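You operate a simulated robot arm through the tools that you are given. There is no shell and no other tool. Be economical: measure what you need, move in short steps, check, and stop when the job is done.

Carry out the task below with a simulated robot arm. There is one attempt and no reset: what you move stays moved.

TASK
Swap the dryer's pink bottle for a blue one, with the inlet valve closed and the air bled off.
Fine: pink one into the spent tub, the spare blue one stays, lid closed, then the inlet valve open till the gauge is back up. Set down upright: pink bottle, blue bottle. Where these are worked on the way, their far stop is far enough and under half their travel is too little: inlet valve.

The check looks at the end state, three seconds after you hand in, the way a careful person would. Anything else that was tipped, shoved, dropped, spilled or broken makes it a failure. Lids that push on must go on centred and level and be pressed home; caps that screw on are set level and turned clockwise until they are tight.

THE ROBOT
A 6-joint arm with a four-finger gripper on a trunk, on a base that drives. Base frame: it is fixed to the floor where the robot stands at the start and does not move with it; the origin is under the middle of the robot, x ahead of it, y to its left, z up; the surface under the hand at the start is at about z = 0.85. Units: m, rad, N and s.
Its first joint turns from -2.897 to 2.897 rad. Places, roughly: bleed button [0.5, -0.3, 0.9]; blue bottle (7x7x13 cm) [0.8, -0.4, 0.9]; dryer box [0.7, -0.1, 0.9]; dryer gauge [0.8, 0, 0.9]; dryer lid [0.7, -0.1, 1]; inlet valve [0.5, 0, 0.9]; inside of the dryer [0.7, -0.1, 0.9]; inside of the spent tub [0.6, -0.4, 0.9]; pink bottle (7x7x13 cm) [0.7, -0.1, 0.9]. Payload 3.67 kg.
The tool frame sits at the grasp point between the pads (the TCP): z along the fingers, y along the line on which they close. The tips reach 0.028 m beyond it. Largest opening 0.112 m; the body of the gripper starts 0.073 m behind the TCP.
Orientation is that of the tool frame in the base frame, as a unit quaternion [w, x, y, z]. With the fingers straight down and closing along the base's y, the tool's x points along the base's -x, its y along +y and its z along -z.

THE INTERFACE
- The arm moves only by the tool step_arm. Its argument "motion" is a list of rows, each an object (a shift or turn left out is 0, a gripper value left out holds the last) with "dp": the shift along the tool's x, y, z in m, a list of three; "dr": the turn, a rotation vector about the tool's x, y, z in rad, a list of three. In form: [{"dp": [dx, dy, dz], "dr": [ax, ay, az]}, ...]. A call has 1 to 10 rows; each row shifts and turns the commanded pose from where the row before left it, along the tool's axes as they then stand. "jaw" is the opening, from 0 (shut) to 1 (fully open), set as the call begins (left out, the last holds). Each row takes 0.2 s and may step no farther than 0.05 m and 0.15 rad from the row before; otherwise, or with a gripper value out of range, the whole call is refused. A pose out of reach is approached as far as the arm can. The call stops where the force on the tool passes 40 N (or 10 N more than at its start, if that is more) or the arm is blocked; 0.2 s more then pass. The fingers move at their own pace and stop on an object; they squeeze with about 43 N. The grip force told is the motor's: it shows also when the fingers shut on nothing. Time passes only in rows, and 0.2 s behind the last, so rows that do not move let the fingers close. The reply holds the time, the measured pose of the TCP, the force on the tool along the base axes, the opening and the grip force, in the units named above and with some noise, with the torque about the TCP (base axes, N m) and any sound that the robot's microphone picked up.
- Cameras (640 x 400 px; columns grow to the right, rows downward): "scene" is now at [0.0994, 0.1654, 1.3488]; the picture's right is [-0.52, -0.85, 0.00], its down [-0.32, 0.19, -0.93] and it looks along [0.79, -0.49, -0.37] (base axes); focal length 276 px, centre (320, 200). "wrist" rides on the gripper at [0.06, -0.018, -0.104] in the tool frame; the picture's right is [0.29, 0.96, 0.00], its down [-0.80, 0.24, -0.55] and it looks along [-0.53, 0.16, 0.83] (tool axes); focal length 234 px, centre (320, 200). There is no depth. A picture from a camera that has moved, and an enlarged one, comes with that camera's place and axes in the base frame and with its lens.
- capture(camera): a new picture of that camera. No time passes.
- roll_base(legs): drives the robot by 1 to 6 legs, each [ahead, left, turn to the left] in m, m and rad, along the robot's own axes; the way and the turn of a leg run together, so that a leg with both is an arc; at most 1.5 m and 3.142 rad a leg. The arm and the cameras ride along, it lands a little off, and it stops where it bumps. It gives what a move gives.
- aim_head(pan, tilt): turns the head with the scene camera to pan (to the left, within 2.496 rad either way) and tilt (down, from -0.506 to 1.204), counted from straight ahead of the robot. It gives what a move gives.
- close_up(camera, box): a new picture of the part [left, top, right, bottom] of that camera's present view, enlarged. No time passes.
- hand_in(): hands the job in; it is judged then, once.

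Work in short steps. Places have to be worked out from the pictures, the camera data and where the tool is seen: move nearer, look again, correct. Check each grasp and each placing, and mend what went wrong. You have 120 turns and 78 pictures in all, those below and enlarged ones among them. Open the gripper and draw the arm clear of the work before you hand the job in, unless the task says otherwise; then end with one line.

The tools are called after "Call:" by a JSON object that holds its "op" and its "data". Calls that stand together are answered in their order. step_arm: Moves the arm, as the interface text tells. Its arguments: {"type":"object","properties":{"motion":{"type":"array"},"jaw":{"type":"number"}},"required":["motion"]} The other tools are called the same way: roll_base (legs) drives the base; aim_head (pan, tilt) turns the head that bears the scene camera; capture (camera) takes a picture; close_up (camera, box) takes an enlarged picture of a part of a camera's view; hand_in () hands the job in.

At the start:

```text
time: 0.0
tool_pos: [0.5132, -0.3558, 1.2883]
tool_rot: [0.0, 0.0, 1.0, -0.001]
contact_force: [0.0, 0.3, 0.4]
ft_torque: [-0.02, -0.01, -0.01]
grip_width: 0.1118
finger_force: 0.1
robot x, y, heading: [0.0003, -0.0014, -0.002]
head pan, tilt: [-0.55, 0.38]
```

scene: 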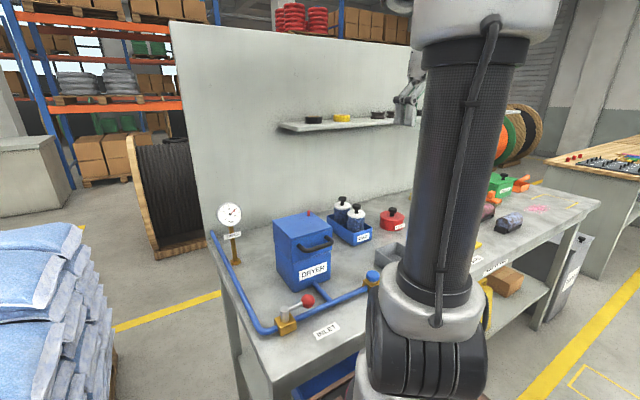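
wrist: 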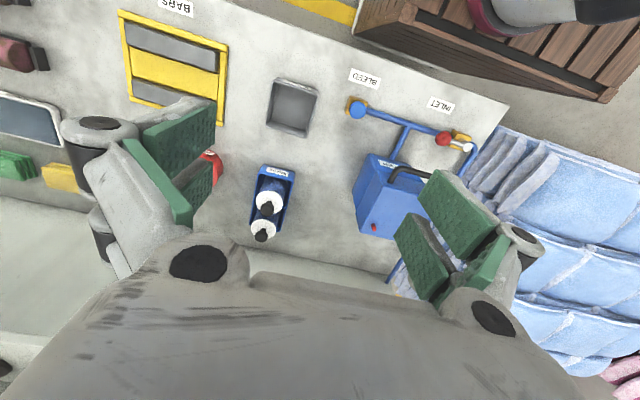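

The pictures show the dryer, valve (red knob), bleed button (blue), a tray of two bottles, and a grey tub. I enlarge them first.

Call:
{"op": "close_up", "data": {"camera": "scene", "box": [200, 180, 420, 350]}}

Call:
{"op": "close_up", "data": {"camera": "wrist", "box": [230, 60, 510, 250]}}

```text
2.35 times, centred on (310, 265) of scene
camera zoom: at [0.0994, 0.1654, 1.3488], right [-0.52, -0.85, 0.0], down [-0.32, 0.19, -0.93], along [0.79, -0.49, -0.37], focal length 649 px, centre (344, 47)
```

zoom: 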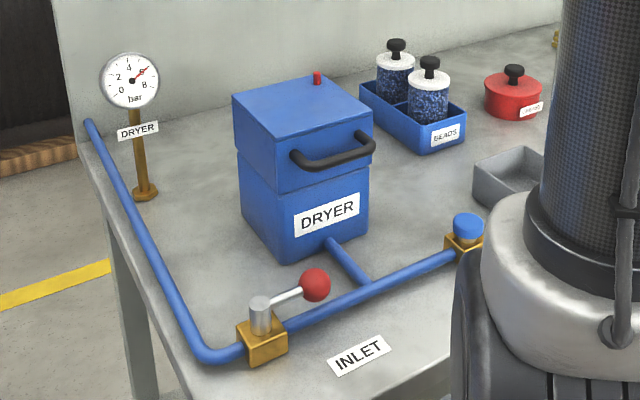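

```text
2.11 times, centred on (370, 155) of wrist
camera zoom: at [0.4534, -0.3741, 1.3929], right [-0.29, 0.96, 0.0], down [0.8, 0.24, 0.55], along [0.53, 0.16, -0.83], focal length 493 px, centre (215, 295)
```

zoom: 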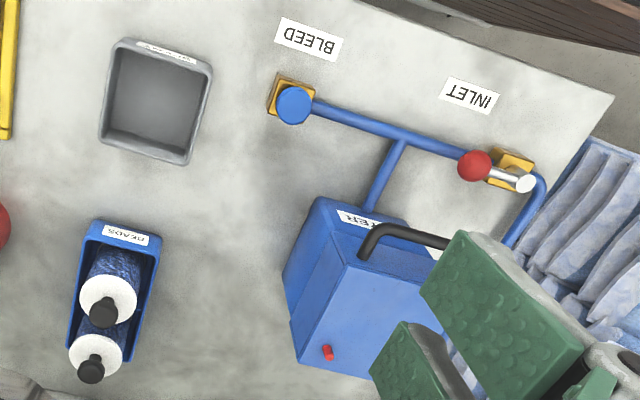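

Bleed button is at about (.537,-.268,.892), valve knob (.536,-.072,.905), and stem (.536,-.015), so the lever lies along the pipe and is open. I back the base off a little and to the right so everything is in reach.

Call:
{"op": "roll_base", "data": {"legs": [[-0.08, 0, 0], [0, -0.22, 0]]}}

Call:
{"op": "aim_head", "data": {"pan": -0.1, "tilt": 0.6}}

Call:
{"op": "capture", "data": {"camera": "scene"}}

Call:
{"op": "capture", "data": {"camera": "wrist"}}

```text
time: 2.4
tool_pos: [0.4301, -0.581, 1.2905]
tool_rot: [0.0, 0.002, 1.0, 0.0]
contact_force: [-0.2, -0.5, -0.3]
ft_torque: [-0.01, 0.01, -0.01]
grip_width: 0.112
finger_force: 0.1
robot x, y, heading: [-0.0826, -0.2231, -0.007]
head pan, tilt: [-0.55, 0.38]
```

```text
time: 3.2
tool_pos: [0.4298, -0.5813, 1.2883]
tool_rot: [-0.001, 0.003, 1.0, 0.0]
contact_force: [-0.2, 0.5, 0.0]
ft_torque: [-0.03, 0.01, 0.03]
grip_width: 0.1119
finger_force: 0.0
robot x, y, heading: [-0.0815, -0.2245, -0.003]
head pan, tilt: [-0.099, 0.6]
```

```text
73 pictures are left
camera scene: at [0.0284, -0.0177, 1.3289], right [-0.11, -0.99, 0.0], down [-0.56, 0.06, -0.83], along [0.82, -0.09, -0.56], focal length 276 px, centre (320, 200)
```

scene: 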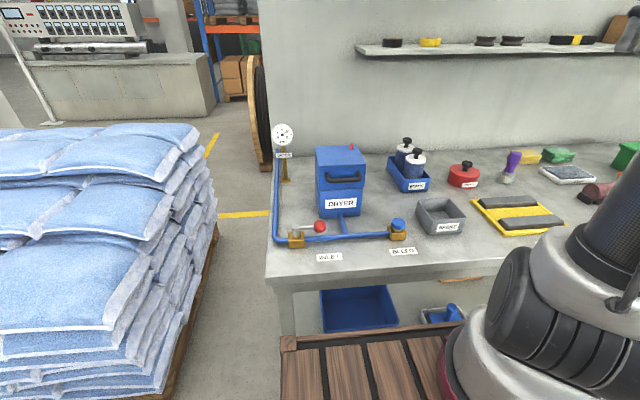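

```text
72 pictures are left
camera wrist: at [0.3705, -0.5988, 1.3929], right [-0.28, 0.96, 0.0], down [0.8, 0.24, 0.55], along [0.53, 0.16, -0.83], focal length 234 px, centre (320, 200)
```

wrist: 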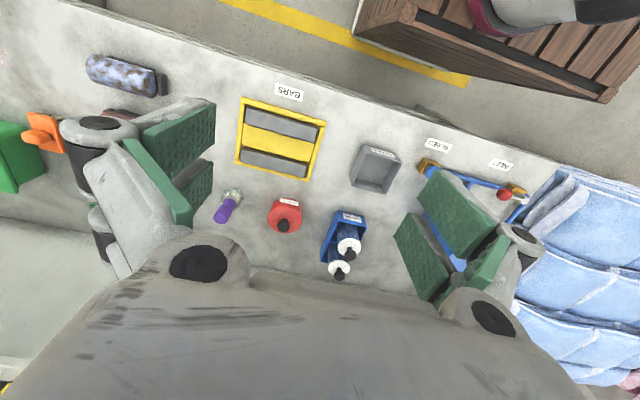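

The scene view is now good; I zoom on the dryer, tub and tray.

Call:
{"op": "close_up", "data": {"camera": "scene", "box": [260, 110, 480, 270]}}

```text
2.50 times, centred on (370, 190) of scene
camera zoom: at [0.0284, -0.0177, 1.3289], right [-0.11, -0.99, 0.0], down [-0.56, 0.06, -0.83], along [0.82, -0.09, -0.56], focal length 689 px, centre (195, 225)
```

zoom: 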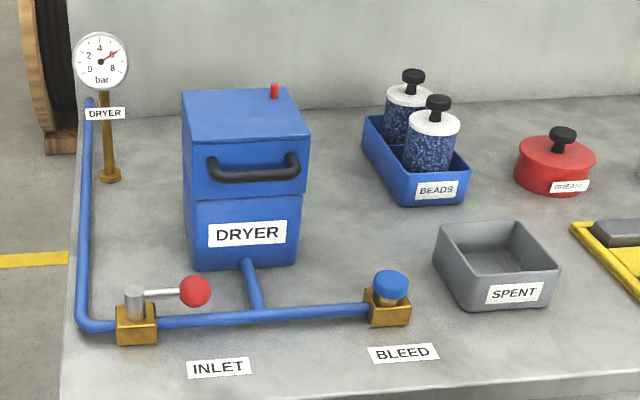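

Lid top z≈1.013, box x .635–.755, y −.198…−.075; the handle bar is near (.602,−.135,.987). First comes the valve: I shut the fingers and move toward a spot behind the knob.

Call:
{"op": "step_arm", "data": {"motion": [{"dp": [-0.0135, 0.045, 0.015]}, {"dp": [-0.0135, 0.045, 0.015]}, {"dp": [-0.0135, 0.045, 0.015]}, {"dp": [-0.0135, 0.045, 0.015]}, {"dp": [-0.0135, 0.045, 0.015]}, {"dp": [-0.0135, 0.045, 0.015]}, {"dp": [-0.0135, 0.045, 0.015]}, {"dp": [-0.0135, 0.045, 0.015]}, {"dp": [-0.0135, 0.045, 0.015]}, {"dp": [-0.0135, 0.045, 0.015]}], "jaw": 0}}

Call:
{"op": "capture", "data": {"camera": "wrist"}}

```text
time: 5.5
tool_pos: [0.5678, -0.1311, 1.1398]
tool_rot: [-0.001, 0.003, 1.0, 0.0]
contact_force: [-1.0, -0.7, 1.1]
ft_torque: [0.03, -0.02, -0.01]
grip_width: 0.0003
finger_force: 35.8
robot x, y, heading: [-0.0832, -0.221, -0.004]
head pan, tilt: [-0.099, 0.6]
```

```text
70 pictures are left
camera wrist: at [0.5083, -0.1498, 1.2436], right [-0.28, 0.96, 0.0], down [0.8, 0.23, 0.55], along [0.53, 0.16, -0.83], focal length 234 px, centre (320, 200)
```

wrist: 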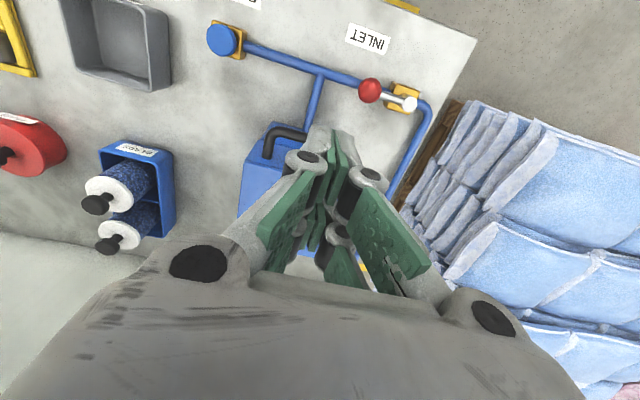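

Knob confirmed at about (.537,−.070). I descend just behind it (+x side).

Call:
{"op": "step_arm", "data": {"motion": [{"dp": [-0.002, 0.03, 0.02]}, {"dp": [-0.002, 0.029, 0.03]}, {"dp": [0, 0, 0.045]}, {"dp": [0, 0, 0.045]}, {"dp": [0, 0, 0.045]}, {"dp": [0, 0, 0.038]}]}}

Call:
{"op": "close_up", "data": {"camera": "scene", "box": [260, 110, 480, 270]}}

```text
time: 6.9
tool_pos: [0.5718, -0.0715, 0.9195]
tool_rot: [0.0, 0.004, 1.0, 0.0]
contact_force: [-8.4, -0.6, 19.7]
ft_torque: [-0.58, -1.12, -0.32]
grip_width: 0.0
finger_force: 35.6
robot x, y, heading: [-0.0827, -0.2194, -0.005]
head pan, tilt: [-0.099, 0.6]
stopped in row 6: the force on the tool passed its limit at 225 N (the readings are from after the stop); the commanded pose is now the measured one
```

```text
2.50 times, centred on (370, 190) of scene
camera zoom: at [0.0275, -0.0177, 1.329], right [-0.1, -0.99, 0.0], down [-0.56, 0.06, -0.83], along [0.82, -0.09, -0.56], focal length 689 px, centre (195, 225)
```

zoom: 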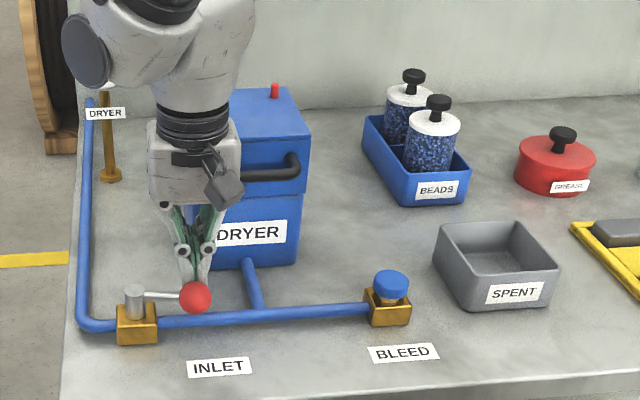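

The wide gripper body touched the handle bar (tips .89, body .99). I raise 6 mm, which still has the fingers at knob height, and push the knob clockwise toward −x along its arc.

Call:
{"op": "step_arm", "data": {"motion": [{"dp": [0, 0, -0.006]}, {"dp": [0.01, 0, 0]}, {"dp": [0.012, 0, 0]}]}}

Call:
{"op": "close_up", "data": {"camera": "scene", "box": [260, 170, 400, 270]}}

```text
time: 7.7
tool_pos: [0.5516, -0.0717, 0.9232]
tool_rot: [0.0, 0.004, 1.0, -0.001]
contact_force: [1.5, -0.5, -2.1]
ft_torque: [0.03, -0.02, 0.01]
grip_width: 0.0
finger_force: 35.5
robot x, y, heading: [-0.0803, -0.2216, -0.009]
head pan, tilt: [-0.099, 0.6]
```

```text
4.00 times, centred on (330, 220) of scene
camera zoom: at [0.0286, -0.0175, 1.3289], right [-0.1, -0.99, 0.0], down [-0.56, 0.06, -0.82], along [0.82, -0.09, -0.57], focal length 1103 px, centre (280, 120)
```

zoom: 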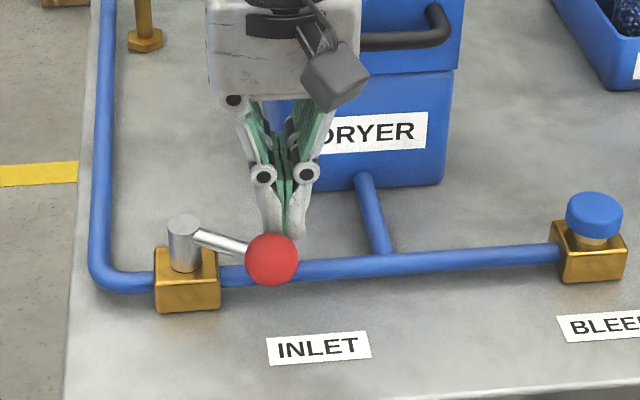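

The lever turns freely toward −x. I follow the arc on to 90°.

Call:
{"op": "step_arm", "data": {"motion": [{"dp": [0.0125, -0.002, 0]}, {"dp": [0.0125, -0.002, 0]}, {"dp": [0.0156, 0.0045, 0]}, {"dp": [0.0137, 0.008, 0]}, {"dp": [0.011, 0.0116, 0]}, {"dp": [0.0077, 0.012, 0]}]}}

Call:
{"op": "close_up", "data": {"camera": "scene", "box": [250, 110, 410, 270]}}

```text
time: 9.1
tool_pos: [0.4788, -0.0389, 0.9233]
tool_rot: [0.0, 0.004, 1.0, -0.001]
contact_force: [5.6, -8.5, 2.4]
ft_torque: [-0.15, -0.13, -0.1]
grip_width: 0.0
finger_force: 35.8
robot x, y, heading: [-0.0819, -0.222, -0.007]
head pan, tilt: [-0.099, 0.6]
```

```text
2.50 times, centred on (330, 190) of scene
camera zoom: at [0.0287, -0.0179, 1.3289], right [-0.11, -0.99, 0.0], down [-0.56, 0.06, -0.82], along [0.82, -0.09, -0.57], focal length 689 px, centre (295, 225)
```

zoom: 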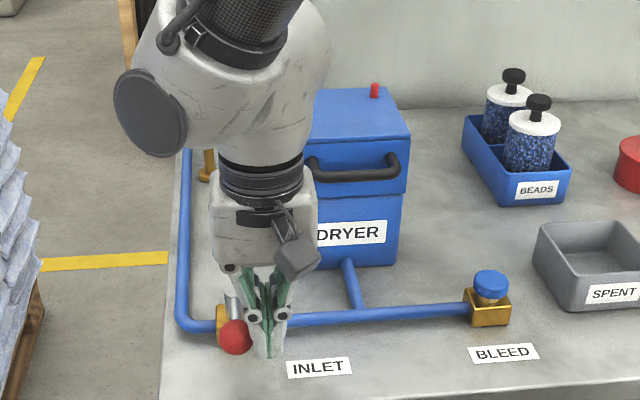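

Lever is nearly square; I push on gently until the stop.

Call:
{"op": "step_arm", "data": {"motion": [{"dp": [0.001, 0.005, 0]}, {"dp": [0.0, 0.005, 0]}, {"dp": [0.0, 0.005, 0]}]}}

```text
time: 9.6
tool_pos: [0.4776, -0.039, 0.9241]
tool_rot: [-0.001, 0.005, 1.0, -0.004]
contact_force: [9.0, -15.7, 4.2]
ft_torque: [-0.28, -0.21, -0.21]
grip_width: 0.0
finger_force: 36.0
robot x, y, heading: [-0.0859, -0.2219, -0.005]
head pan, tilt: [-0.099, 0.6]
stopped in row 2: the force on the tool passed its limit at 45 N (the readings are from after the stop); the commanded pose is now the measured one
```

The valve is at its closed stop. I withdraw, rise, and move over the bleed button.

Call:
{"op": "step_arm", "data": {"motion": [{"dp": [0, -0.03, 0]}, {"dp": [0, -0.02, -0.045]}, {"dp": [0, -0.04, -0.02]}, {"dp": [-0.02, -0.045, 0]}, {"dp": [-0.02, -0.045, 0]}, {"dp": [-0.02, -0.045, 0]}, {"dp": [0, -0.004, 0.04]}, {"dp": [0, 0, 0]}]}}

Call:
{"op": "capture", "data": {"camera": "wrist"}}

Call:
{"op": "close_up", "data": {"camera": "scene", "box": [260, 110, 480, 270]}}

```text
time: 11.4
tool_pos: [0.5342, -0.267, 0.9497]
tool_rot: [-0.002, 0.005, 1.0, -0.004]
contact_force: [-0.1, -0.2, -0.3]
ft_torque: [-0.01, 0.01, -0.02]
grip_width: 0.0003
finger_force: 35.5
robot x, y, heading: [-0.0838, -0.2238, -0.005]
head pan, tilt: [-0.099, 0.6]
```

```text
66 pictures are left
camera wrist: at [0.4744, -0.2848, 1.054], right [-0.28, 0.96, -0.01], down [0.8, 0.24, 0.55], along [0.53, 0.15, -0.84], focal length 234 px, centre (320, 200)
```

wrist: 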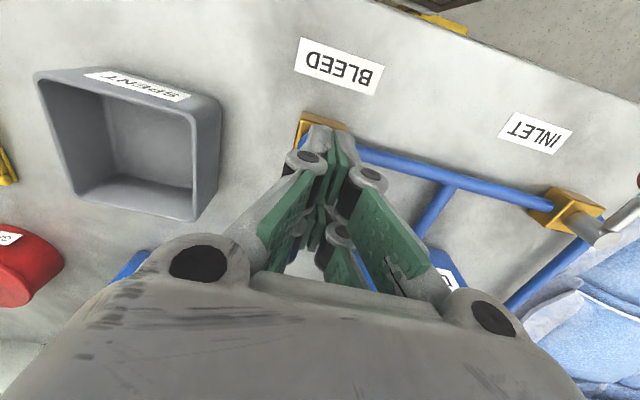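

```text
2.50 times, centred on (370, 190) of scene
camera zoom: at [0.0287, -0.0181, 1.3289], right [-0.11, -0.99, 0.0], down [-0.56, 0.06, -0.83], along [0.82, -0.09, -0.56], focal length 689 px, centre (195, 225)
```

zoom: 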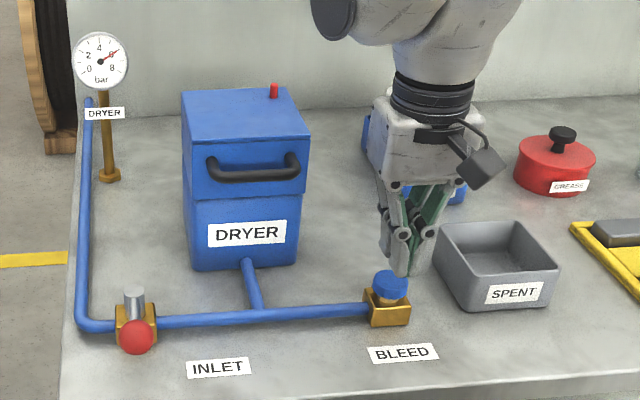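

The valve is closed, the gauge still reads ~6, and the fingers are over the button. I press down in small steps.

Call:
{"op": "step_arm", "data": {"motion": [{"dp": [0, 0.004, 0.008]}, {"dp": [0, 0, 0.005]}, {"dp": [0, 0, 0.003]}, {"dp": [0, 0, 0.003]}, {"dp": [0, 0, 0.003]}, {"dp": [0, 0, 0.003]}, {"dp": [0, 0, 0.003]}]}}

```text
time: 13.0
tool_pos: [0.534, -0.2627, 0.9217]
tool_rot: [-0.002, 0.005, 1.0, -0.004]
contact_force: [1.1, 0.9, 1.9]
ft_torque: [-0.02, -0.01, 0.01]
grip_width: 0.0058
finger_force: 36.3
robot x, y, heading: [-0.0792, -0.2233, -0.006]
head pan, tilt: [-0.099, 0.6]
```

Call:
{"op": "close_up", "data": {"camera": "scene", "box": [260, 110, 480, 270]}}

```text
2.50 times, centred on (370, 190) of scene
camera zoom: at [0.0287, -0.018, 1.3289], right [-0.11, -0.99, 0.0], down [-0.56, 0.06, -0.83], along [0.82, -0.09, -0.56], focal length 689 px, centre (195, 225)
```

zoom: 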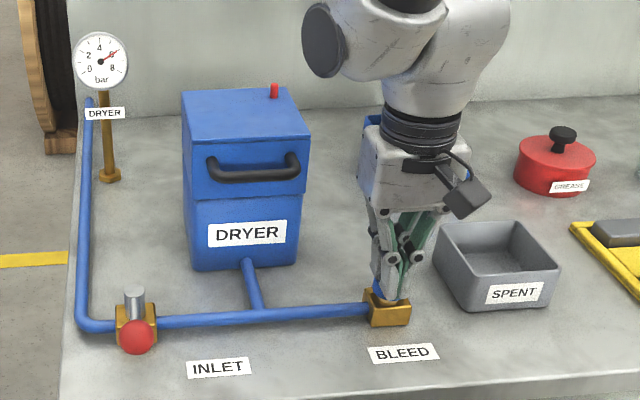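

The fingers read 5.8 mm open with little force; I look closer at the contact.

Call:
{"op": "close_up", "data": {"camera": "scene", "box": [370, 190, 440, 250]}}

Call:
{"op": "close_up", "data": {"camera": "wrist", "box": [250, 80, 420, 220]}}

```text
6.67 times, centred on (405, 220) of scene
camera zoom: at [0.0287, -0.018, 1.3289], right [-0.11, -0.99, 0.0], down [-0.56, 0.06, -0.83], along [0.82, -0.09, -0.56], focal length 1838 px, centre (-247, 67)
```

zoom: 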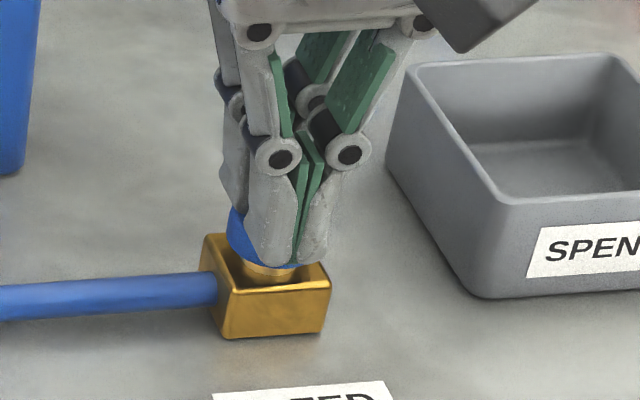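

```text
2.86 times, centred on (335, 150) of wrist
camera zoom: at [0.4752, -0.2798, 1.0264], right [-0.28, 0.96, -0.01], down [0.8, 0.24, 0.55], along [0.53, 0.15, -0.83], focal length 669 px, centre (277, 343)
```

zoom: 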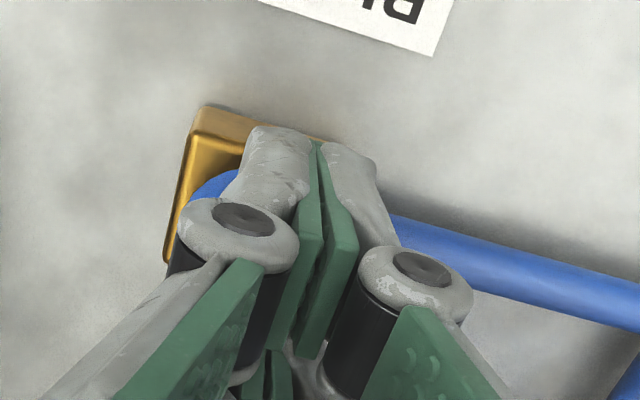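

The fingers sit off-centre toward +y/−x of the button. I lift, re-centre to about (.538,−.270), and press again.

Call:
{"op": "step_arm", "data": {"motion": [{"dp": [0, 0, -0.02]}, {"dp": [0, 0, -0.01]}, {"dp": [-0.004, -0.007, 0]}, {"dp": [0, 0, 0]}]}}

Call:
{"op": "close_up", "data": {"camera": "scene", "box": [370, 190, 440, 250]}}

Call:
{"op": "close_up", "data": {"camera": "wrist", "box": [250, 80, 420, 220]}}

```text
time: 14.0
tool_pos: [0.539, -0.269, 0.9514]
tool_rot: [0.0, 0.005, 1.0, -0.004]
contact_force: [0.1, 0.6, -0.5]
ft_torque: [0.01, 0.02, -0.02]
grip_width: 0.0
finger_force: 36.2
robot x, y, heading: [-0.0818, -0.2246, -0.007]
head pan, tilt: [-0.099, 0.6]
```

```text
6.67 times, centred on (405, 220) of scene
camera zoom: at [0.0288, -0.018, 1.3289], right [-0.11, -0.99, 0.0], down [-0.56, 0.06, -0.83], along [0.82, -0.09, -0.56], focal length 1838 px, centre (-247, 67)
```

zoom: 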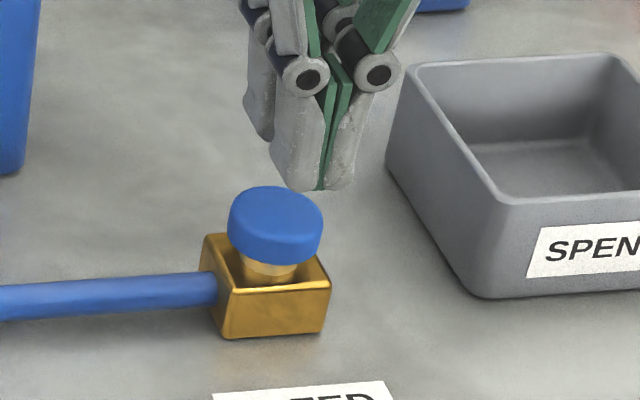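

```text
2.86 times, centred on (335, 150) of wrist
camera zoom: at [0.4792, -0.2857, 1.0566], right [-0.28, 0.96, -0.01], down [0.8, 0.24, 0.55], along [0.53, 0.15, -0.83], focal length 669 px, centre (277, 343)
```

zoom: 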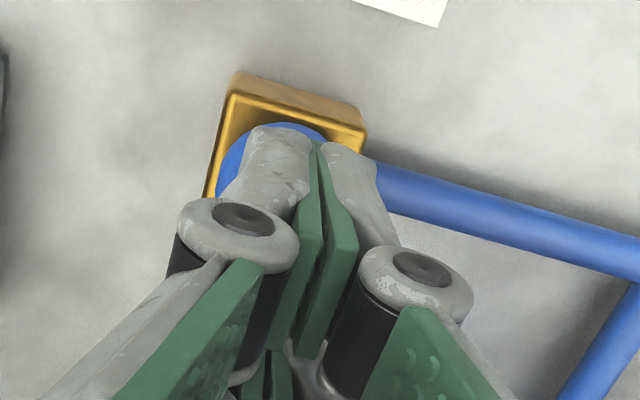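

The button's centre looks to be about x≈.543, with its top at z≈.895, so I was hitting its front edge. I shift +x 8 mm and press deeper in small steps.

Call:
{"op": "step_arm", "data": {"motion": [{"dp": [-0.008, 0.001, 0.01]}, {"dp": [0, 0, 0.012]}, {"dp": [0, 0, 0.005]}, {"dp": [0, 0, 0.002]}, {"dp": [0, 0, 0.002]}, {"dp": [0, 0, 0.002]}, {"dp": [0, 0, 0.002]}, {"dp": [0, 0, 0]}]}}

Call:
{"op": "close_up", "data": {"camera": "scene", "box": [260, 110, 480, 270]}}

```text
time: 15.8
tool_pos: [0.5455, -0.2682, 0.9158]
tool_rot: [0.0, 0.005, 1.0, -0.004]
contact_force: [2.4, 0.7, 4.6]
ft_torque: [0.06, -0.06, 0.0]
grip_width: 0.0063
finger_force: 35.8
robot x, y, heading: [-0.0819, -0.2233, -0.006]
head pan, tilt: [-0.099, 0.6]
heard: click
```

```text
2.50 times, centred on (370, 190) of scene
camera zoom: at [0.0288, -0.0179, 1.3289], right [-0.11, -0.99, 0.0], down [-0.56, 0.06, -0.83], along [0.82, -0.09, -0.56], focal length 689 px, centre (195, 225)
```

zoom: 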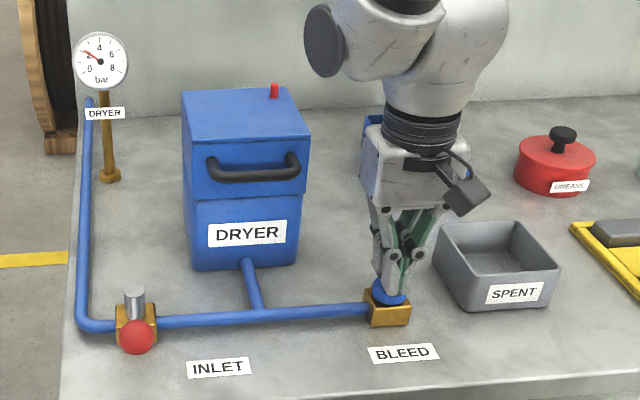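

A click, and the gauge is already falling (~2 bar). I hold the press.

Call:
{"op": "step_arm", "data": {"motion": [{"dp": [0, 0, 0]}, {"dp": [0, 0, 0]}, {"dp": [0, 0, 0]}, {"dp": [0, 0, 0]}, {"dp": [0, 0, 0]}, {"dp": [0, 0, 0]}, {"dp": [0, 0, 0]}, {"dp": [0, 0, 0]}, {"dp": [0, 0, 0]}, {"dp": [0, 0, 0]}]}}

Call:
{"op": "close_up", "data": {"camera": "scene", "box": [260, 110, 380, 200]}}

```text
time: 18.0
tool_pos: [0.5465, -0.268, 0.9167]
tool_rot: [-0.001, 0.005, 1.0, -0.004]
contact_force: [-1.3, -0.3, 4.4]
ft_torque: [0.02, 0.01, 0.02]
grip_width: 0.0062
finger_force: 36.1
robot x, y, heading: [-0.0784, -0.22, -0.005]
head pan, tilt: [-0.099, 0.6]
```

```text
4.44 times, centred on (320, 155) of scene
camera zoom: at [0.0287, -0.018, 1.3289], right [-0.11, -0.99, 0.0], down [-0.56, 0.06, -0.83], along [0.82, -0.09, -0.56], focal length 1225 px, centre (320, 400)
```

zoom: 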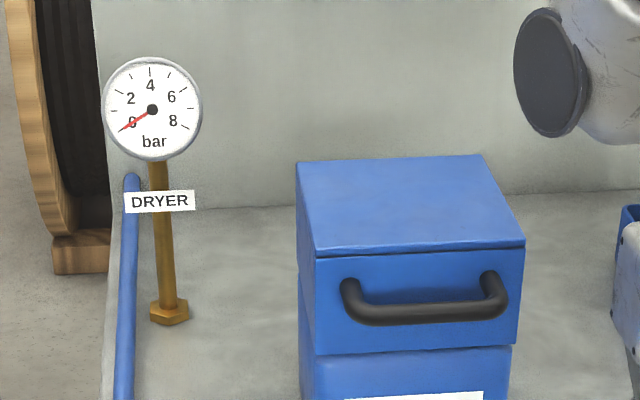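

The gauge reads 0 and the red pin has dropped. Next I lift clear and turn the tool 90° so the jaws close along x for the handle.

Call:
{"op": "step_arm", "data": {"motion": [{"dp": [0, 0, -0.03]}, {"dp": [0, 0, -0.045], "dr": [0, 0, -0.15]}, {"dp": [0, 0, -0.045], "dr": [0, 0, -0.15]}, {"dp": [0, 0, -0.045], "dr": [0, 0, -0.15]}, {"dr": [0, 0, -0.15]}, {"dr": [0, 0, -0.15]}, {"dr": [0, 0, -0.15]}, {"dr": [0, 0, -0.15]}, {"dr": [0, 0, -0.15]}, {"dr": [0, 0, -0.15]}], "jaw": 0.33}}

Call:
{"op": "step_arm", "data": {"motion": [{"dr": [0, 0, -0.15]}, {"dr": [0, 0, -0.0708]}, {"dr": [0, 0, 0]}]}}

```text
time: 20.2
tool_pos: [0.5466, -0.2676, 1.0828]
tool_rot: [-0.004, -0.622, 0.783, -0.002]
contact_force: [-0.3, 0.3, -0.2]
ft_torque: [-0.02, 0.02, 0.02]
grip_width: 0.0372
finger_force: 0.0
robot x, y, heading: [-0.0809, -0.2195, -0.005]
head pan, tilt: [-0.099, 0.6]
```

```text
time: 21.0
tool_pos: [0.5464, -0.2681, 1.0818]
tool_rot: [-0.004, -0.704, 0.71, -0.001]
contact_force: [-1.8, 0.3, 0.4]
ft_torque: [0.0, -0.03, -0.01]
grip_width: 0.0371
finger_force: 0.0
robot x, y, heading: [-0.0812, -0.2212, -0.003]
head pan, tilt: [-0.099, 0.6]
```

The tool x-axis is now along −y and its y-axis along −x. I move over the handle bar and look.

Call:
{"op": "step_arm", "data": {"motion": [{"dp": [-0.034, -0.0134, 0]}, {"dp": [-0.033, -0.0134, 0]}, {"dp": [-0.033, -0.0134, 0]}, {"dp": [-0.033, -0.0134, 0]}, {"dp": [0, 0, 0]}]}}

Call:
{"op": "capture", "data": {"camera": "wrist"}}

Call:
{"op": "close_up", "data": {"camera": "scene", "box": [260, 80, 460, 220]}}

```text
time: 22.2
tool_pos: [0.602, -0.1361, 1.0823]
tool_rot: [-0.004, -0.703, 0.711, -0.002]
contact_force: [0.8, 0.2, -0.5]
ft_torque: [0.02, -0.01, -0.01]
grip_width: 0.0371
finger_force: 0.0
robot x, y, heading: [-0.0771, -0.2216, -0.006]
head pan, tilt: [-0.099, 0.6]
```

```text
57 pictures are left
camera wrist: at [0.6195, -0.1953, 1.1859], right [-0.96, -0.28, 0.0], down [-0.23, 0.8, 0.55], along [-0.16, 0.53, -0.84], focal length 234 px, centre (320, 200)
```

wrist: 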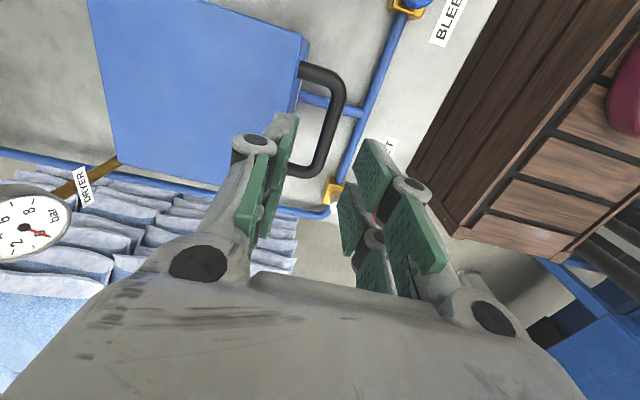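

```text
2.86 times, centred on (360, 150) of scene
camera zoom: at [0.0287, -0.018, 1.3289], right [-0.11, -0.99, 0.0], down [-0.56, 0.06, -0.83], along [0.82, -0.09, -0.56], focal length 788 px, centre (206, 343)
```

zoom: 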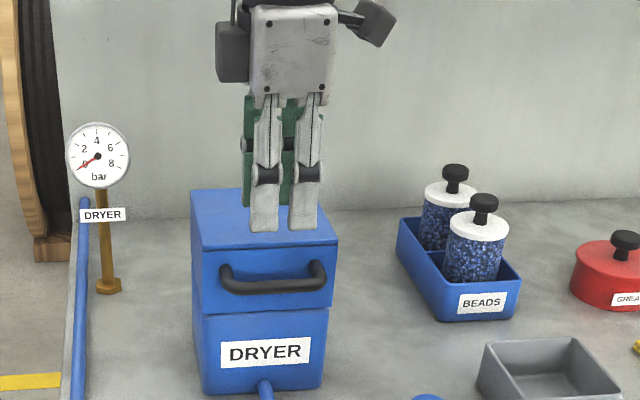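

Bar triangulates to x≈.596 and the lid face to x≈.63. I shift 5 mm back and descend so the bar sits between the lower pads.

Call:
{"op": "step_arm", "data": {"motion": [{"dp": [0, 0.005, 0.03]}, {"dp": [0, 0, 0.03]}, {"dp": [0, 0, 0.012]}, {"dp": [0, 0, 0.01]}, {"dp": [0, 0, 0]}]}}

Call:
{"op": "capture", "data": {"camera": "wrist"}}

Call:
{"op": "close_up", "data": {"camera": "scene", "box": [290, 110, 400, 220]}}

```text
time: 22.8
tool_pos: [0.5983, -0.1338, 1.0276]
tool_rot: [0.0, -0.704, 0.71, -0.003]
contact_force: [-4.8, -3.8, 11.6]
ft_torque: [-0.03, -0.33, -0.1]
grip_width: 0.0351
finger_force: 0.1
robot x, y, heading: [-0.0796, -0.2203, -0.005]
head pan, tilt: [-0.099, 0.6]
stopped in row 3: the force on the tool passed its limit at 46 N (the readings are from after the stop); the commanded pose is now the measured one
```

```text
55 pictures are left
camera wrist: at [0.6161, -0.1943, 1.1315], right [-0.96, -0.28, 0.0], down [-0.24, 0.8, 0.55], along [-0.15, 0.53, -0.84], focal length 234 px, centre (320, 200)
```

wrist: 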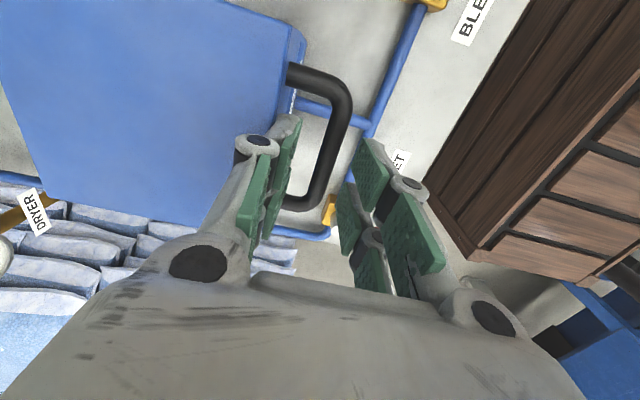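

```text
3.64 times, centred on (345, 165) of scene
camera zoom: at [0.0282, -0.0182, 1.329], right [-0.11, -0.99, 0.0], down [-0.56, 0.06, -0.83], along [0.82, -0.09, -0.56], focal length 1002 px, centre (229, 327)
```

zoom: 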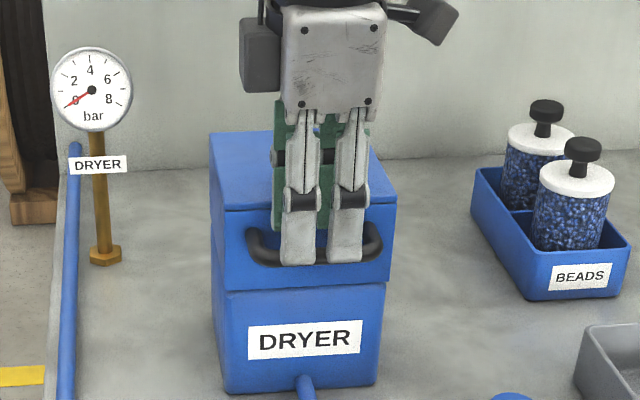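

The inner finger's bulge meets the lid's top edge in a straight-down approach. I back off and come in at 45° (fingers pointing forward-down), which clears the lid.

Call:
{"op": "step_arm", "data": {"motion": [{"dp": [0, 0, -0.045]}, {"dp": [0, 0.035, 0]}, {"dp": [0, 0.032, 0]}, {"dr": [0.15, 0, 0]}, {"dr": [0.15, 0, 0]}, {"dr": [0.15, 0, 0]}, {"dr": [0.15, 0, 0]}, {"dr": [0.15, 0, 0]}, {"dr": [0.035, 0, 0]}, {"dr": [0, 0, 0]}]}}

Call:
{"op": "capture", "data": {"camera": "wrist"}}

```text
time: 25.0
tool_pos: [0.5636, -0.1045, 1.1124]
tool_rot: [0.268, -0.65, 0.656, -0.275]
contact_force: [-0.2, -0.1, 0.5]
ft_torque: [0.0, -0.01, 0.0]
grip_width: 0.0369
finger_force: 0.1
out of reach, approached as far as the arm can: row 7, 8, 9
robot x, y, heading: [-0.0782, -0.22, -0.008]
head pan, tilt: [-0.099, 0.6]
```

```text
53 pictures are left
camera wrist: at [0.5026, -0.1628, 1.1983], right [-0.68, -0.29, -0.68], down [-0.55, 0.8, 0.22], along [0.48, 0.52, -0.7], focal length 234 px, centre (320, 200)
```

wrist: 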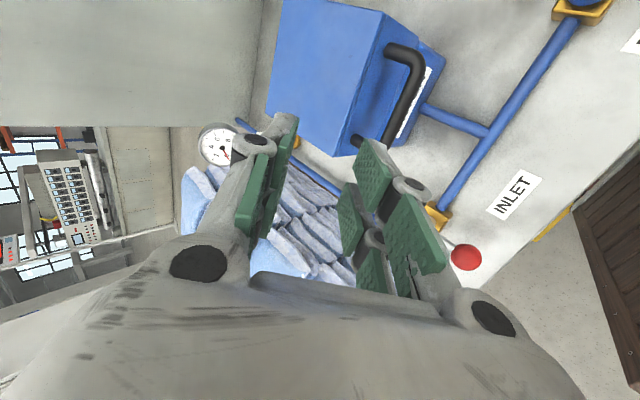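

The tilt is out of reach this close in, so I back the base 0.15 m.

Call:
{"op": "roll_base", "data": {"legs": [[-0.15, 0, 0]]}}

Call:
{"op": "step_arm", "data": {"motion": [{"dp": [0, 0, 0]}]}}

```text
time: 26.4
tool_pos: [0.4151, -0.1016, 1.1114]
tool_rot: [0.267, -0.651, 0.655, -0.274]
contact_force: [1.1, 0.4, -1.0]
ft_torque: [-0.02, 0.02, -0.01]
grip_width: 0.0368
finger_force: 0.0
robot x, y, heading: [-0.2293, -0.2246, -0.004]
head pan, tilt: [-0.099, 0.6]
```

```text
time: 26.8
tool_pos: [0.4148, -0.1028, 1.1113]
tool_rot: [0.267, -0.651, 0.655, -0.275]
contact_force: [0.1, 0.8, -0.9]
ft_torque: [-0.02, 0.02, -0.02]
grip_width: 0.0371
finger_force: 0.1
robot x, y, heading: [-0.2324, -0.2222, 0.0]
head pan, tilt: [-0.099, 0.6]
```

The tool is tilted exactly 45°. I go to a pre-approach 8 cm from the bar and look.

Call:
{"op": "step_arm", "data": {"motion": [{"dp": [0.0102, -0.0137, 0.0412]}, {"dp": [0.0102, -0.0137, 0.0412]}, {"dp": [0.0102, -0.0137, 0.0412]}, {"dp": [0, 0, 0]}]}}

Call:
{"op": "capture", "data": {"camera": "wrist"}}

Call:
{"op": "capture", "data": {"camera": "scene"}}

```text
time: 27.8
tool_pos: [0.531, -0.1333, 1.0534]
tool_rot: [0.266, -0.652, 0.655, -0.274]
contact_force: [-0.1, -0.4, -0.2]
ft_torque: [0.03, 0.01, -0.02]
grip_width: 0.0369
finger_force: 0.1
robot x, y, heading: [-0.233, -0.2216, -0.006]
head pan, tilt: [-0.099, 0.6]
```

```text
52 pictures are left
camera wrist: at [0.4706, -0.1924, 1.1402], right [-0.68, -0.29, -0.68], down [-0.55, 0.8, 0.22], along [0.48, 0.52, -0.7], focal length 234 px, centre (320, 200)
```

wrist: 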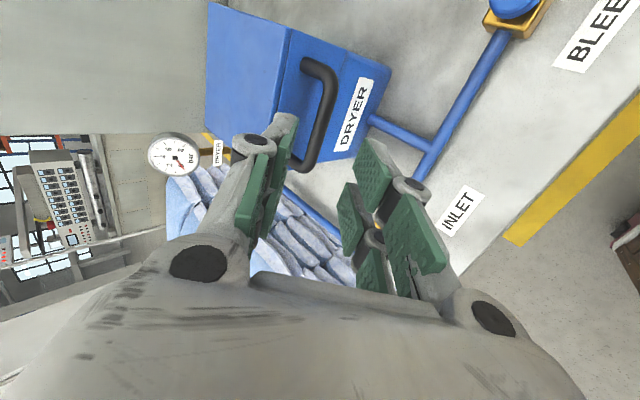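

```text
51 pictures are left
camera scene: at [-0.1207, -0.017, 1.3289], right [-0.1, -0.99, 0.0], down [-0.56, 0.06, -0.83], along [0.82, -0.09, -0.56], focal length 276 px, centre (320, 200)
```

scene: 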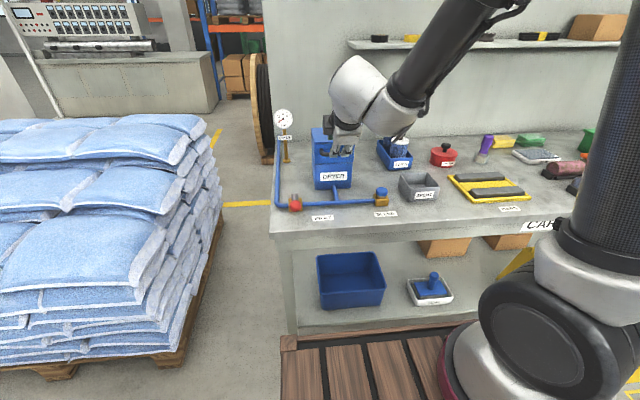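

The bar lies at (.600, …, .988), right on the approach line. I advance.

Call:
{"op": "step_arm", "data": {"motion": [{"dp": [0, 0, 0.03]}, {"dp": [0, -0.001, 0.025]}, {"dp": [0, 0, 0.015]}, {"dp": [0, 0, 0.012]}, {"dp": [0, 0, 0]}]}}

Call:
{"op": "close_up", "data": {"camera": "wrist", "box": [180, 0, 460, 180]}}

Call:
{"op": "close_up", "data": {"camera": "scene", "box": [290, 100, 400, 210]}}

```text
time: 29.0
tool_pos: [0.5911, -0.1355, 0.9956]
tool_rot: [0.268, -0.652, 0.654, -0.274]
contact_force: [-2.1, 0.6, 1.6]
ft_torque: [0.0, -0.03, 0.09]
grip_width: 0.0366
finger_force: 0.0
robot x, y, heading: [-0.2323, -0.2241, 0.001]
head pan, tilt: [-0.099, 0.6]
```

```text
2.22 times, centred on (320, 90) of wrist
camera zoom: at [0.5291, -0.1945, 1.0831], right [-0.68, -0.29, -0.68], down [-0.56, 0.8, 0.22], along [0.48, 0.52, -0.7], focal length 520 px, centre (320, 444)
```

zoom: 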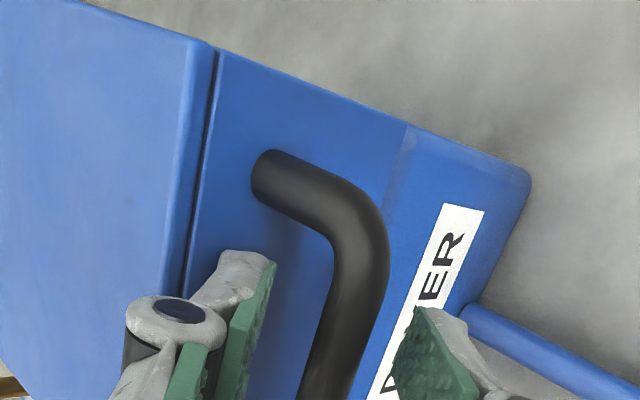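

```text
3.64 times, centred on (345, 155) of scene
camera zoom: at [-0.1207, -0.0169, 1.3289], right [-0.1, -0.99, 0.0], down [-0.56, 0.06, -0.83], along [0.82, -0.09, -0.56], focal length 1002 px, centre (229, 364)
```

zoom: 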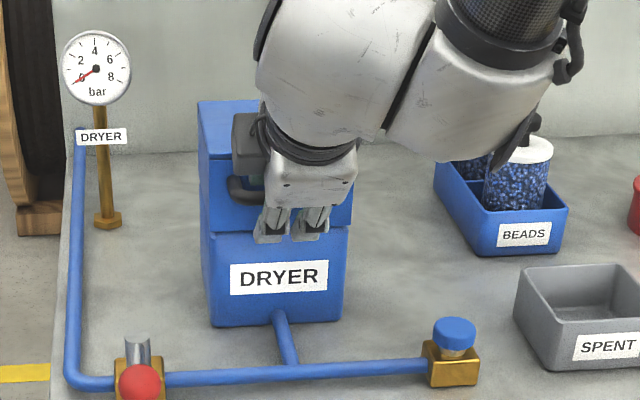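

The bar is between the fingers; I close on it.

Call:
{"op": "step_arm", "data": {"motion": [{}, {}, {}], "jaw": 0}}

```text
time: 29.8
tool_pos: [0.5924, -0.1362, 0.9976]
tool_rot: [0.268, -0.651, 0.655, -0.275]
contact_force: [8.9, -1.8, 4.3]
ft_torque: [-1.44, -0.12, 1.17]
grip_width: 0.0112
finger_force: 45.2
robot x, y, heading: [-0.2291, -0.2199, -0.001]
head pan, tilt: [-0.099, 0.6]
```

Bar held (11 mm). I try a small lift along the expected hinge arc and read the forces.

Call:
{"op": "step_arm", "data": {"motion": [{"dp": [0, -0.005, -0.0028]}, {"dp": [0, -0.005, -0.0028]}, {}]}}

Call:
{"op": "close_up", "data": {"camera": "scene", "box": [290, 100, 400, 210]}}

```text
time: 30.6
tool_pos: [0.5944, -0.136, 1.0077]
tool_rot: [0.268, -0.65, 0.656, -0.275]
contact_force: [19.7, -6.0, -9.4]
ft_torque: [-1.23, 0.02, 1.27]
grip_width: 0.0113
finger_force: 45.1
robot x, y, heading: [-0.2335, -0.2203, -0.006]
head pan, tilt: [-0.099, 0.6]
```

```text
3.64 times, centred on (345, 155) of scene
camera zoom: at [-0.1194, -0.0172, 1.3288], right [-0.1, -0.99, 0.0], down [-0.56, 0.06, -0.82], along [0.82, -0.09, -0.57], focal length 1002 px, centre (229, 364)
```

zoom: 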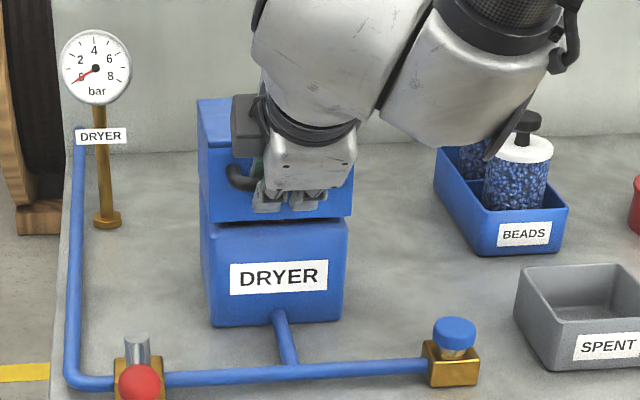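

The lid hinges at the back. To have enough reach for the whole arc I lower it, let go, retract, and drive 0.09 m forward before gripping again.

Call:
{"op": "step_arm", "data": {"motion": [{"dp": [0, 0.005, 0.0028]}, {"dp": [0, 0.005, 0.0028]}, {}]}}

Call:
{"op": "step_arm", "data": {"motion": [{}, {}, {"dp": [0, 0, -0.03]}, {"dp": [0, 0, -0.045]}, {"dp": [0, 0, -0.045]}, {"dp": [0, 0, -0.045]}], "jaw": 0.33}}

Call:
{"op": "roll_base", "data": {"legs": [[0.09, 0, 0]]}}

Call:
{"op": "capture", "data": {"camera": "wrist"}}

```text
time: 31.4
tool_pos: [0.5915, -0.1352, 0.9967]
tool_rot: [0.268, -0.651, 0.655, -0.275]
contact_force: [11.6, -14.8, 7.6]
ft_torque: [-1.51, -0.17, 1.13]
grip_width: 0.0111
finger_force: 45.2
robot x, y, heading: [-0.2301, -0.2236, -0.004]
head pan, tilt: [-0.099, 0.6]
```

```text
time: 32.8
tool_pos: [0.4725, -0.1323, 1.1117]
tool_rot: [0.268, -0.652, 0.654, -0.274]
contact_force: [0.6, -0.2, -1.6]
ft_torque: [-0.04, 0.0, -0.02]
grip_width: 0.0372
finger_force: 0.1
robot x, y, heading: [-0.2299, -0.2218, -0.004]
head pan, tilt: [-0.099, 0.6]
```

```text
time: 33.9
tool_pos: [0.5634, -0.1323, 1.1122]
tool_rot: [0.267, -0.652, 0.655, -0.274]
contact_force: [0.4, -0.4, -0.5]
ft_torque: [-0.01, -0.01, 0.03]
grip_width: 0.0366
finger_force: 0.0
robot x, y, heading: [-0.1386, -0.2253, -0.003]
head pan, tilt: [-0.099, 0.6]
```

```text
47 pictures are left
camera wrist: at [0.5018, -0.1912, 1.1994], right [-0.68, -0.29, -0.68], down [-0.56, 0.8, 0.22], along [0.48, 0.52, -0.7], focal length 234 px, centre (320, 200)
```

wrist: 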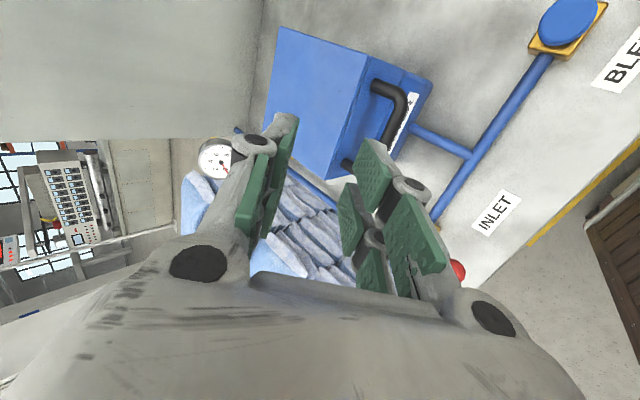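

I move to the same approach line and advance onto the bar, then grip.

Call:
{"op": "step_arm", "data": {"motion": [{"dp": [0.0015, 0.0316, 0.0101]}, {"dp": [0.0015, 0.0316, 0.0101]}, {}]}}

```text
time: 34.7
tool_pos: [0.5575, -0.1193, 1.0713]
tool_rot: [0.267, -0.652, 0.654, -0.274]
contact_force: [-0.1, -0.7, -0.3]
ft_torque: [0.0, -0.01, 0.04]
grip_width: 0.037
finger_force: 0.0
out of reach, approached as far as the arm can: row 1, 2
robot x, y, heading: [-0.1387, -0.2198, -0.004]
head pan, tilt: [-0.099, 0.6]
```

Slightly too close; I back 4 cm.

Call:
{"op": "roll_base", "data": {"legs": [[-0.045, 0, 0]]}}

Call:
{"op": "step_arm", "data": {"motion": [{}]}}

```text
time: 35.6
tool_pos: [0.5114, -0.1208, 1.0708]
tool_rot: [0.267, -0.651, 0.655, -0.275]
contact_force: [-0.3, 0.2, 0.4]
ft_torque: [0.02, -0.03, 0.01]
grip_width: 0.0369
finger_force: 0.1
robot x, y, heading: [-0.1837, -0.224, -0.004]
head pan, tilt: [-0.099, 0.6]
```

```text
time: 36.0
tool_pos: [0.5126, -0.1193, 1.07]
tool_rot: [0.267, -0.651, 0.655, -0.274]
contact_force: [-0.3, -1.2, 0.0]
ft_torque: [-0.01, -0.02, -0.02]
grip_width: 0.0369
finger_force: 0.2
robot x, y, heading: [-0.1848, -0.2206, -0.005]
head pan, tilt: [-0.099, 0.6]
```

Call:
{"op": "step_arm", "data": {"motion": [{"dp": [0.0155, -0.0035, 0.0256]}, {}]}}

```text
time: 36.6
tool_pos: [0.5317, -0.1361, 1.0575]
tool_rot: [0.267, -0.651, 0.655, -0.274]
contact_force: [0.4, 0.1, -1.0]
ft_torque: [-0.01, -0.06, -0.01]
grip_width: 0.037
finger_force: 0.0
robot x, y, heading: [-0.1826, -0.2211, -0.004]
head pan, tilt: [-0.099, 0.6]
```

Position is as expected. I advance to the bar and close.

Call:
{"op": "step_arm", "data": {"motion": [{"dp": [0, 0.0013, 0.03]}, {"dp": [0, 0, 0.03]}, {"dp": [0, 0, 0.015]}, {"dp": [0, 0, 0.01]}, {}]}}

Call:
{"op": "step_arm", "data": {"motion": [{}, {}, {}], "jaw": 0}}

```text
time: 37.8
tool_pos: [0.5911, -0.1351, 0.995]
tool_rot: [0.267, -0.651, 0.655, -0.274]
contact_force: [-0.5, 0.9, 0.1]
ft_torque: [0.01, 0.0, -0.01]
grip_width: 0.0369
finger_force: 0.0
robot x, y, heading: [-0.1883, -0.2212, -0.005]
head pan, tilt: [-0.099, 0.6]
```

```text
time: 38.6
tool_pos: [0.5929, -0.1373, 0.9951]
tool_rot: [0.268, -0.652, 0.654, -0.275]
contact_force: [26.6, -0.5, 13.5]
ft_torque: [-1.42, -0.23, 1.15]
grip_width: 0.0114
finger_force: 45.0
robot x, y, heading: [-0.1822, -0.2198, -0.003]
head pan, tilt: [-0.099, 0.6]
```

Gripped again. I follow the hinge arc in small steps with the tool turning partly along; first three rows.

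Call:
{"op": "step_arm", "data": {"motion": [{"dp": [0, -0.0152, -0.0073], "dr": [-0.06, 0, 0]}, {"dp": [0, -0.0154, -0.0067], "dr": [-0.06, 0, 0]}, {"dp": [0, -0.0157, -0.0062], "dr": [-0.06, 0, 0]}]}}

```text
time: 39.4
tool_pos: [0.6116, -0.1361, 1.0376]
tool_rot: [0.206, -0.675, 0.676, -0.214]
contact_force: [18.5, 3.0, -11.9]
ft_torque: [-1.61, -0.16, 0.79]
grip_width: 0.0111
finger_force: 45.0
robot x, y, heading: [-0.181, -0.2213, -0.004]
head pan, tilt: [-0.099, 0.6]
```

The force is purely radial toward the hinge (~22 N), so I tuck in ~3 mm and continue.

Call:
{"op": "step_arm", "data": {"motion": [{"dp": [0, -0.017, -0.0029], "dr": [-0.06, 0, 0]}, {"dp": [0, -0.0162, -0.005], "dr": [-0.06, 0, 0]}, {"dp": [0, -0.0163, -0.0042], "dr": [-0.06, 0, 0]}]}}

```text
time: 40.2
tool_pos: [0.6465, -0.1359, 1.078]
tool_rot: [0.146, -0.689, 0.693, -0.153]
contact_force: [-10.6, 6.8, 13.1]
ft_torque: [-1.38, -0.14, 1.23]
grip_width: 0.011
finger_force: 45.1
robot x, y, heading: [-0.1843, -0.2234, 0.002]
head pan, tilt: [-0.099, 0.6]
```

Now a bit too tight; I ease out ~1 mm and carry on.

Call:
{"op": "step_arm", "data": {"motion": [{"dp": [0, -0.0162, -0.0048], "dr": [-0.06, 0, 0]}, {"dp": [0, -0.0166, -0.003], "dr": [-0.06, 0, 0]}, {"dp": [0, -0.0167, -0.0024], "dr": [-0.06, 0, 0]}]}}

Call:
{"op": "capture", "data": {"camera": "scene"}}

```text
time: 41.0
tool_pos: [0.6916, -0.1361, 1.1027]
tool_rot: [0.084, -0.699, 0.704, -0.089]
contact_force: [-0.7, 5.8, 5.1]
ft_torque: [-0.28, -0.11, 1.72]
grip_width: 0.0112
finger_force: 45.1
robot x, y, heading: [-0.1825, -0.2229, -0.005]
head pan, tilt: [-0.099, 0.6]
```

```text
46 pictures are left
camera scene: at [-0.0753, -0.0168, 1.3289], right [-0.1, -0.99, 0.0], down [-0.56, 0.06, -0.83], along [0.82, -0.09, -0.56], focal length 276 px, centre (320, 200)
```

scene: 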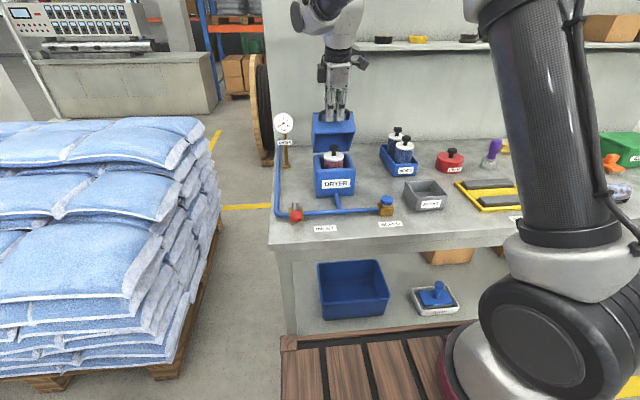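

The lid is well up, with the pink bottle visible inside. Forces are small, so I continue.

Call:
{"op": "step_arm", "data": {"motion": [{"dp": [0, -0.0168, -0.0017], "dr": [-0.06, 0, 0]}, {"dp": [0, -0.0169, -0.0011], "dr": [-0.06, 0, 0]}, {"dp": [0, -0.017, -0.0004], "dr": [-0.06, 0, 0]}, {"dp": [0, -0.0169, 0], "dr": [-0.06, 0, 0]}]}}

Call:
{"op": "close_up", "data": {"camera": "scene", "box": [260, 60, 420, 220]}}

```text
time: 42.0
tool_pos: [0.7567, -0.1372, 1.1138]
tool_rot: [-0.003, -0.704, 0.71, -0.002]
contact_force: [-2.2, 9.6, -25.2]
ft_torque: [0.36, -0.04, 1.53]
grip_width: 0.0111
finger_force: 45.0
robot x, y, heading: [-0.1835, -0.2242, -0.003]
head pan, tilt: [-0.099, 0.6]
```

```text
2.50 times, centred on (340, 140) of scene
camera zoom: at [-0.0742, -0.0164, 1.3287], right [-0.1, -0.99, 0.0], down [-0.56, 0.06, -0.82], along [0.82, -0.09, -0.57], focal length 689 px, centre (270, 350)
```

zoom: 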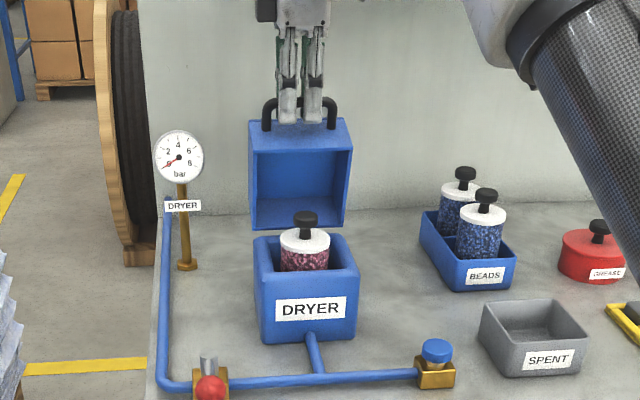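

The lid is at ~75°. I continue past vertical, easing 1.5 mm down for the radial pull.

Call:
{"op": "step_arm", "data": {"motion": [{"dp": [0, -0.0162, 0.002]}, {"dp": [0, -0.016, 0.0026]}, {"dp": [0, -0.0157, 0.004]}]}}

```text
time: 42.8
tool_pos: [0.8049, -0.1352, 1.1068]
tool_rot: [-0.003, -0.704, 0.71, -0.003]
contact_force: [-8.9, 8.7, -27.7]
ft_torque: [0.15, 0.08, 1.14]
grip_width: 0.011
finger_force: 45.2
robot x, y, heading: [-0.1832, -0.2214, -0.005]
head pan, tilt: [-0.099, 0.6]
```

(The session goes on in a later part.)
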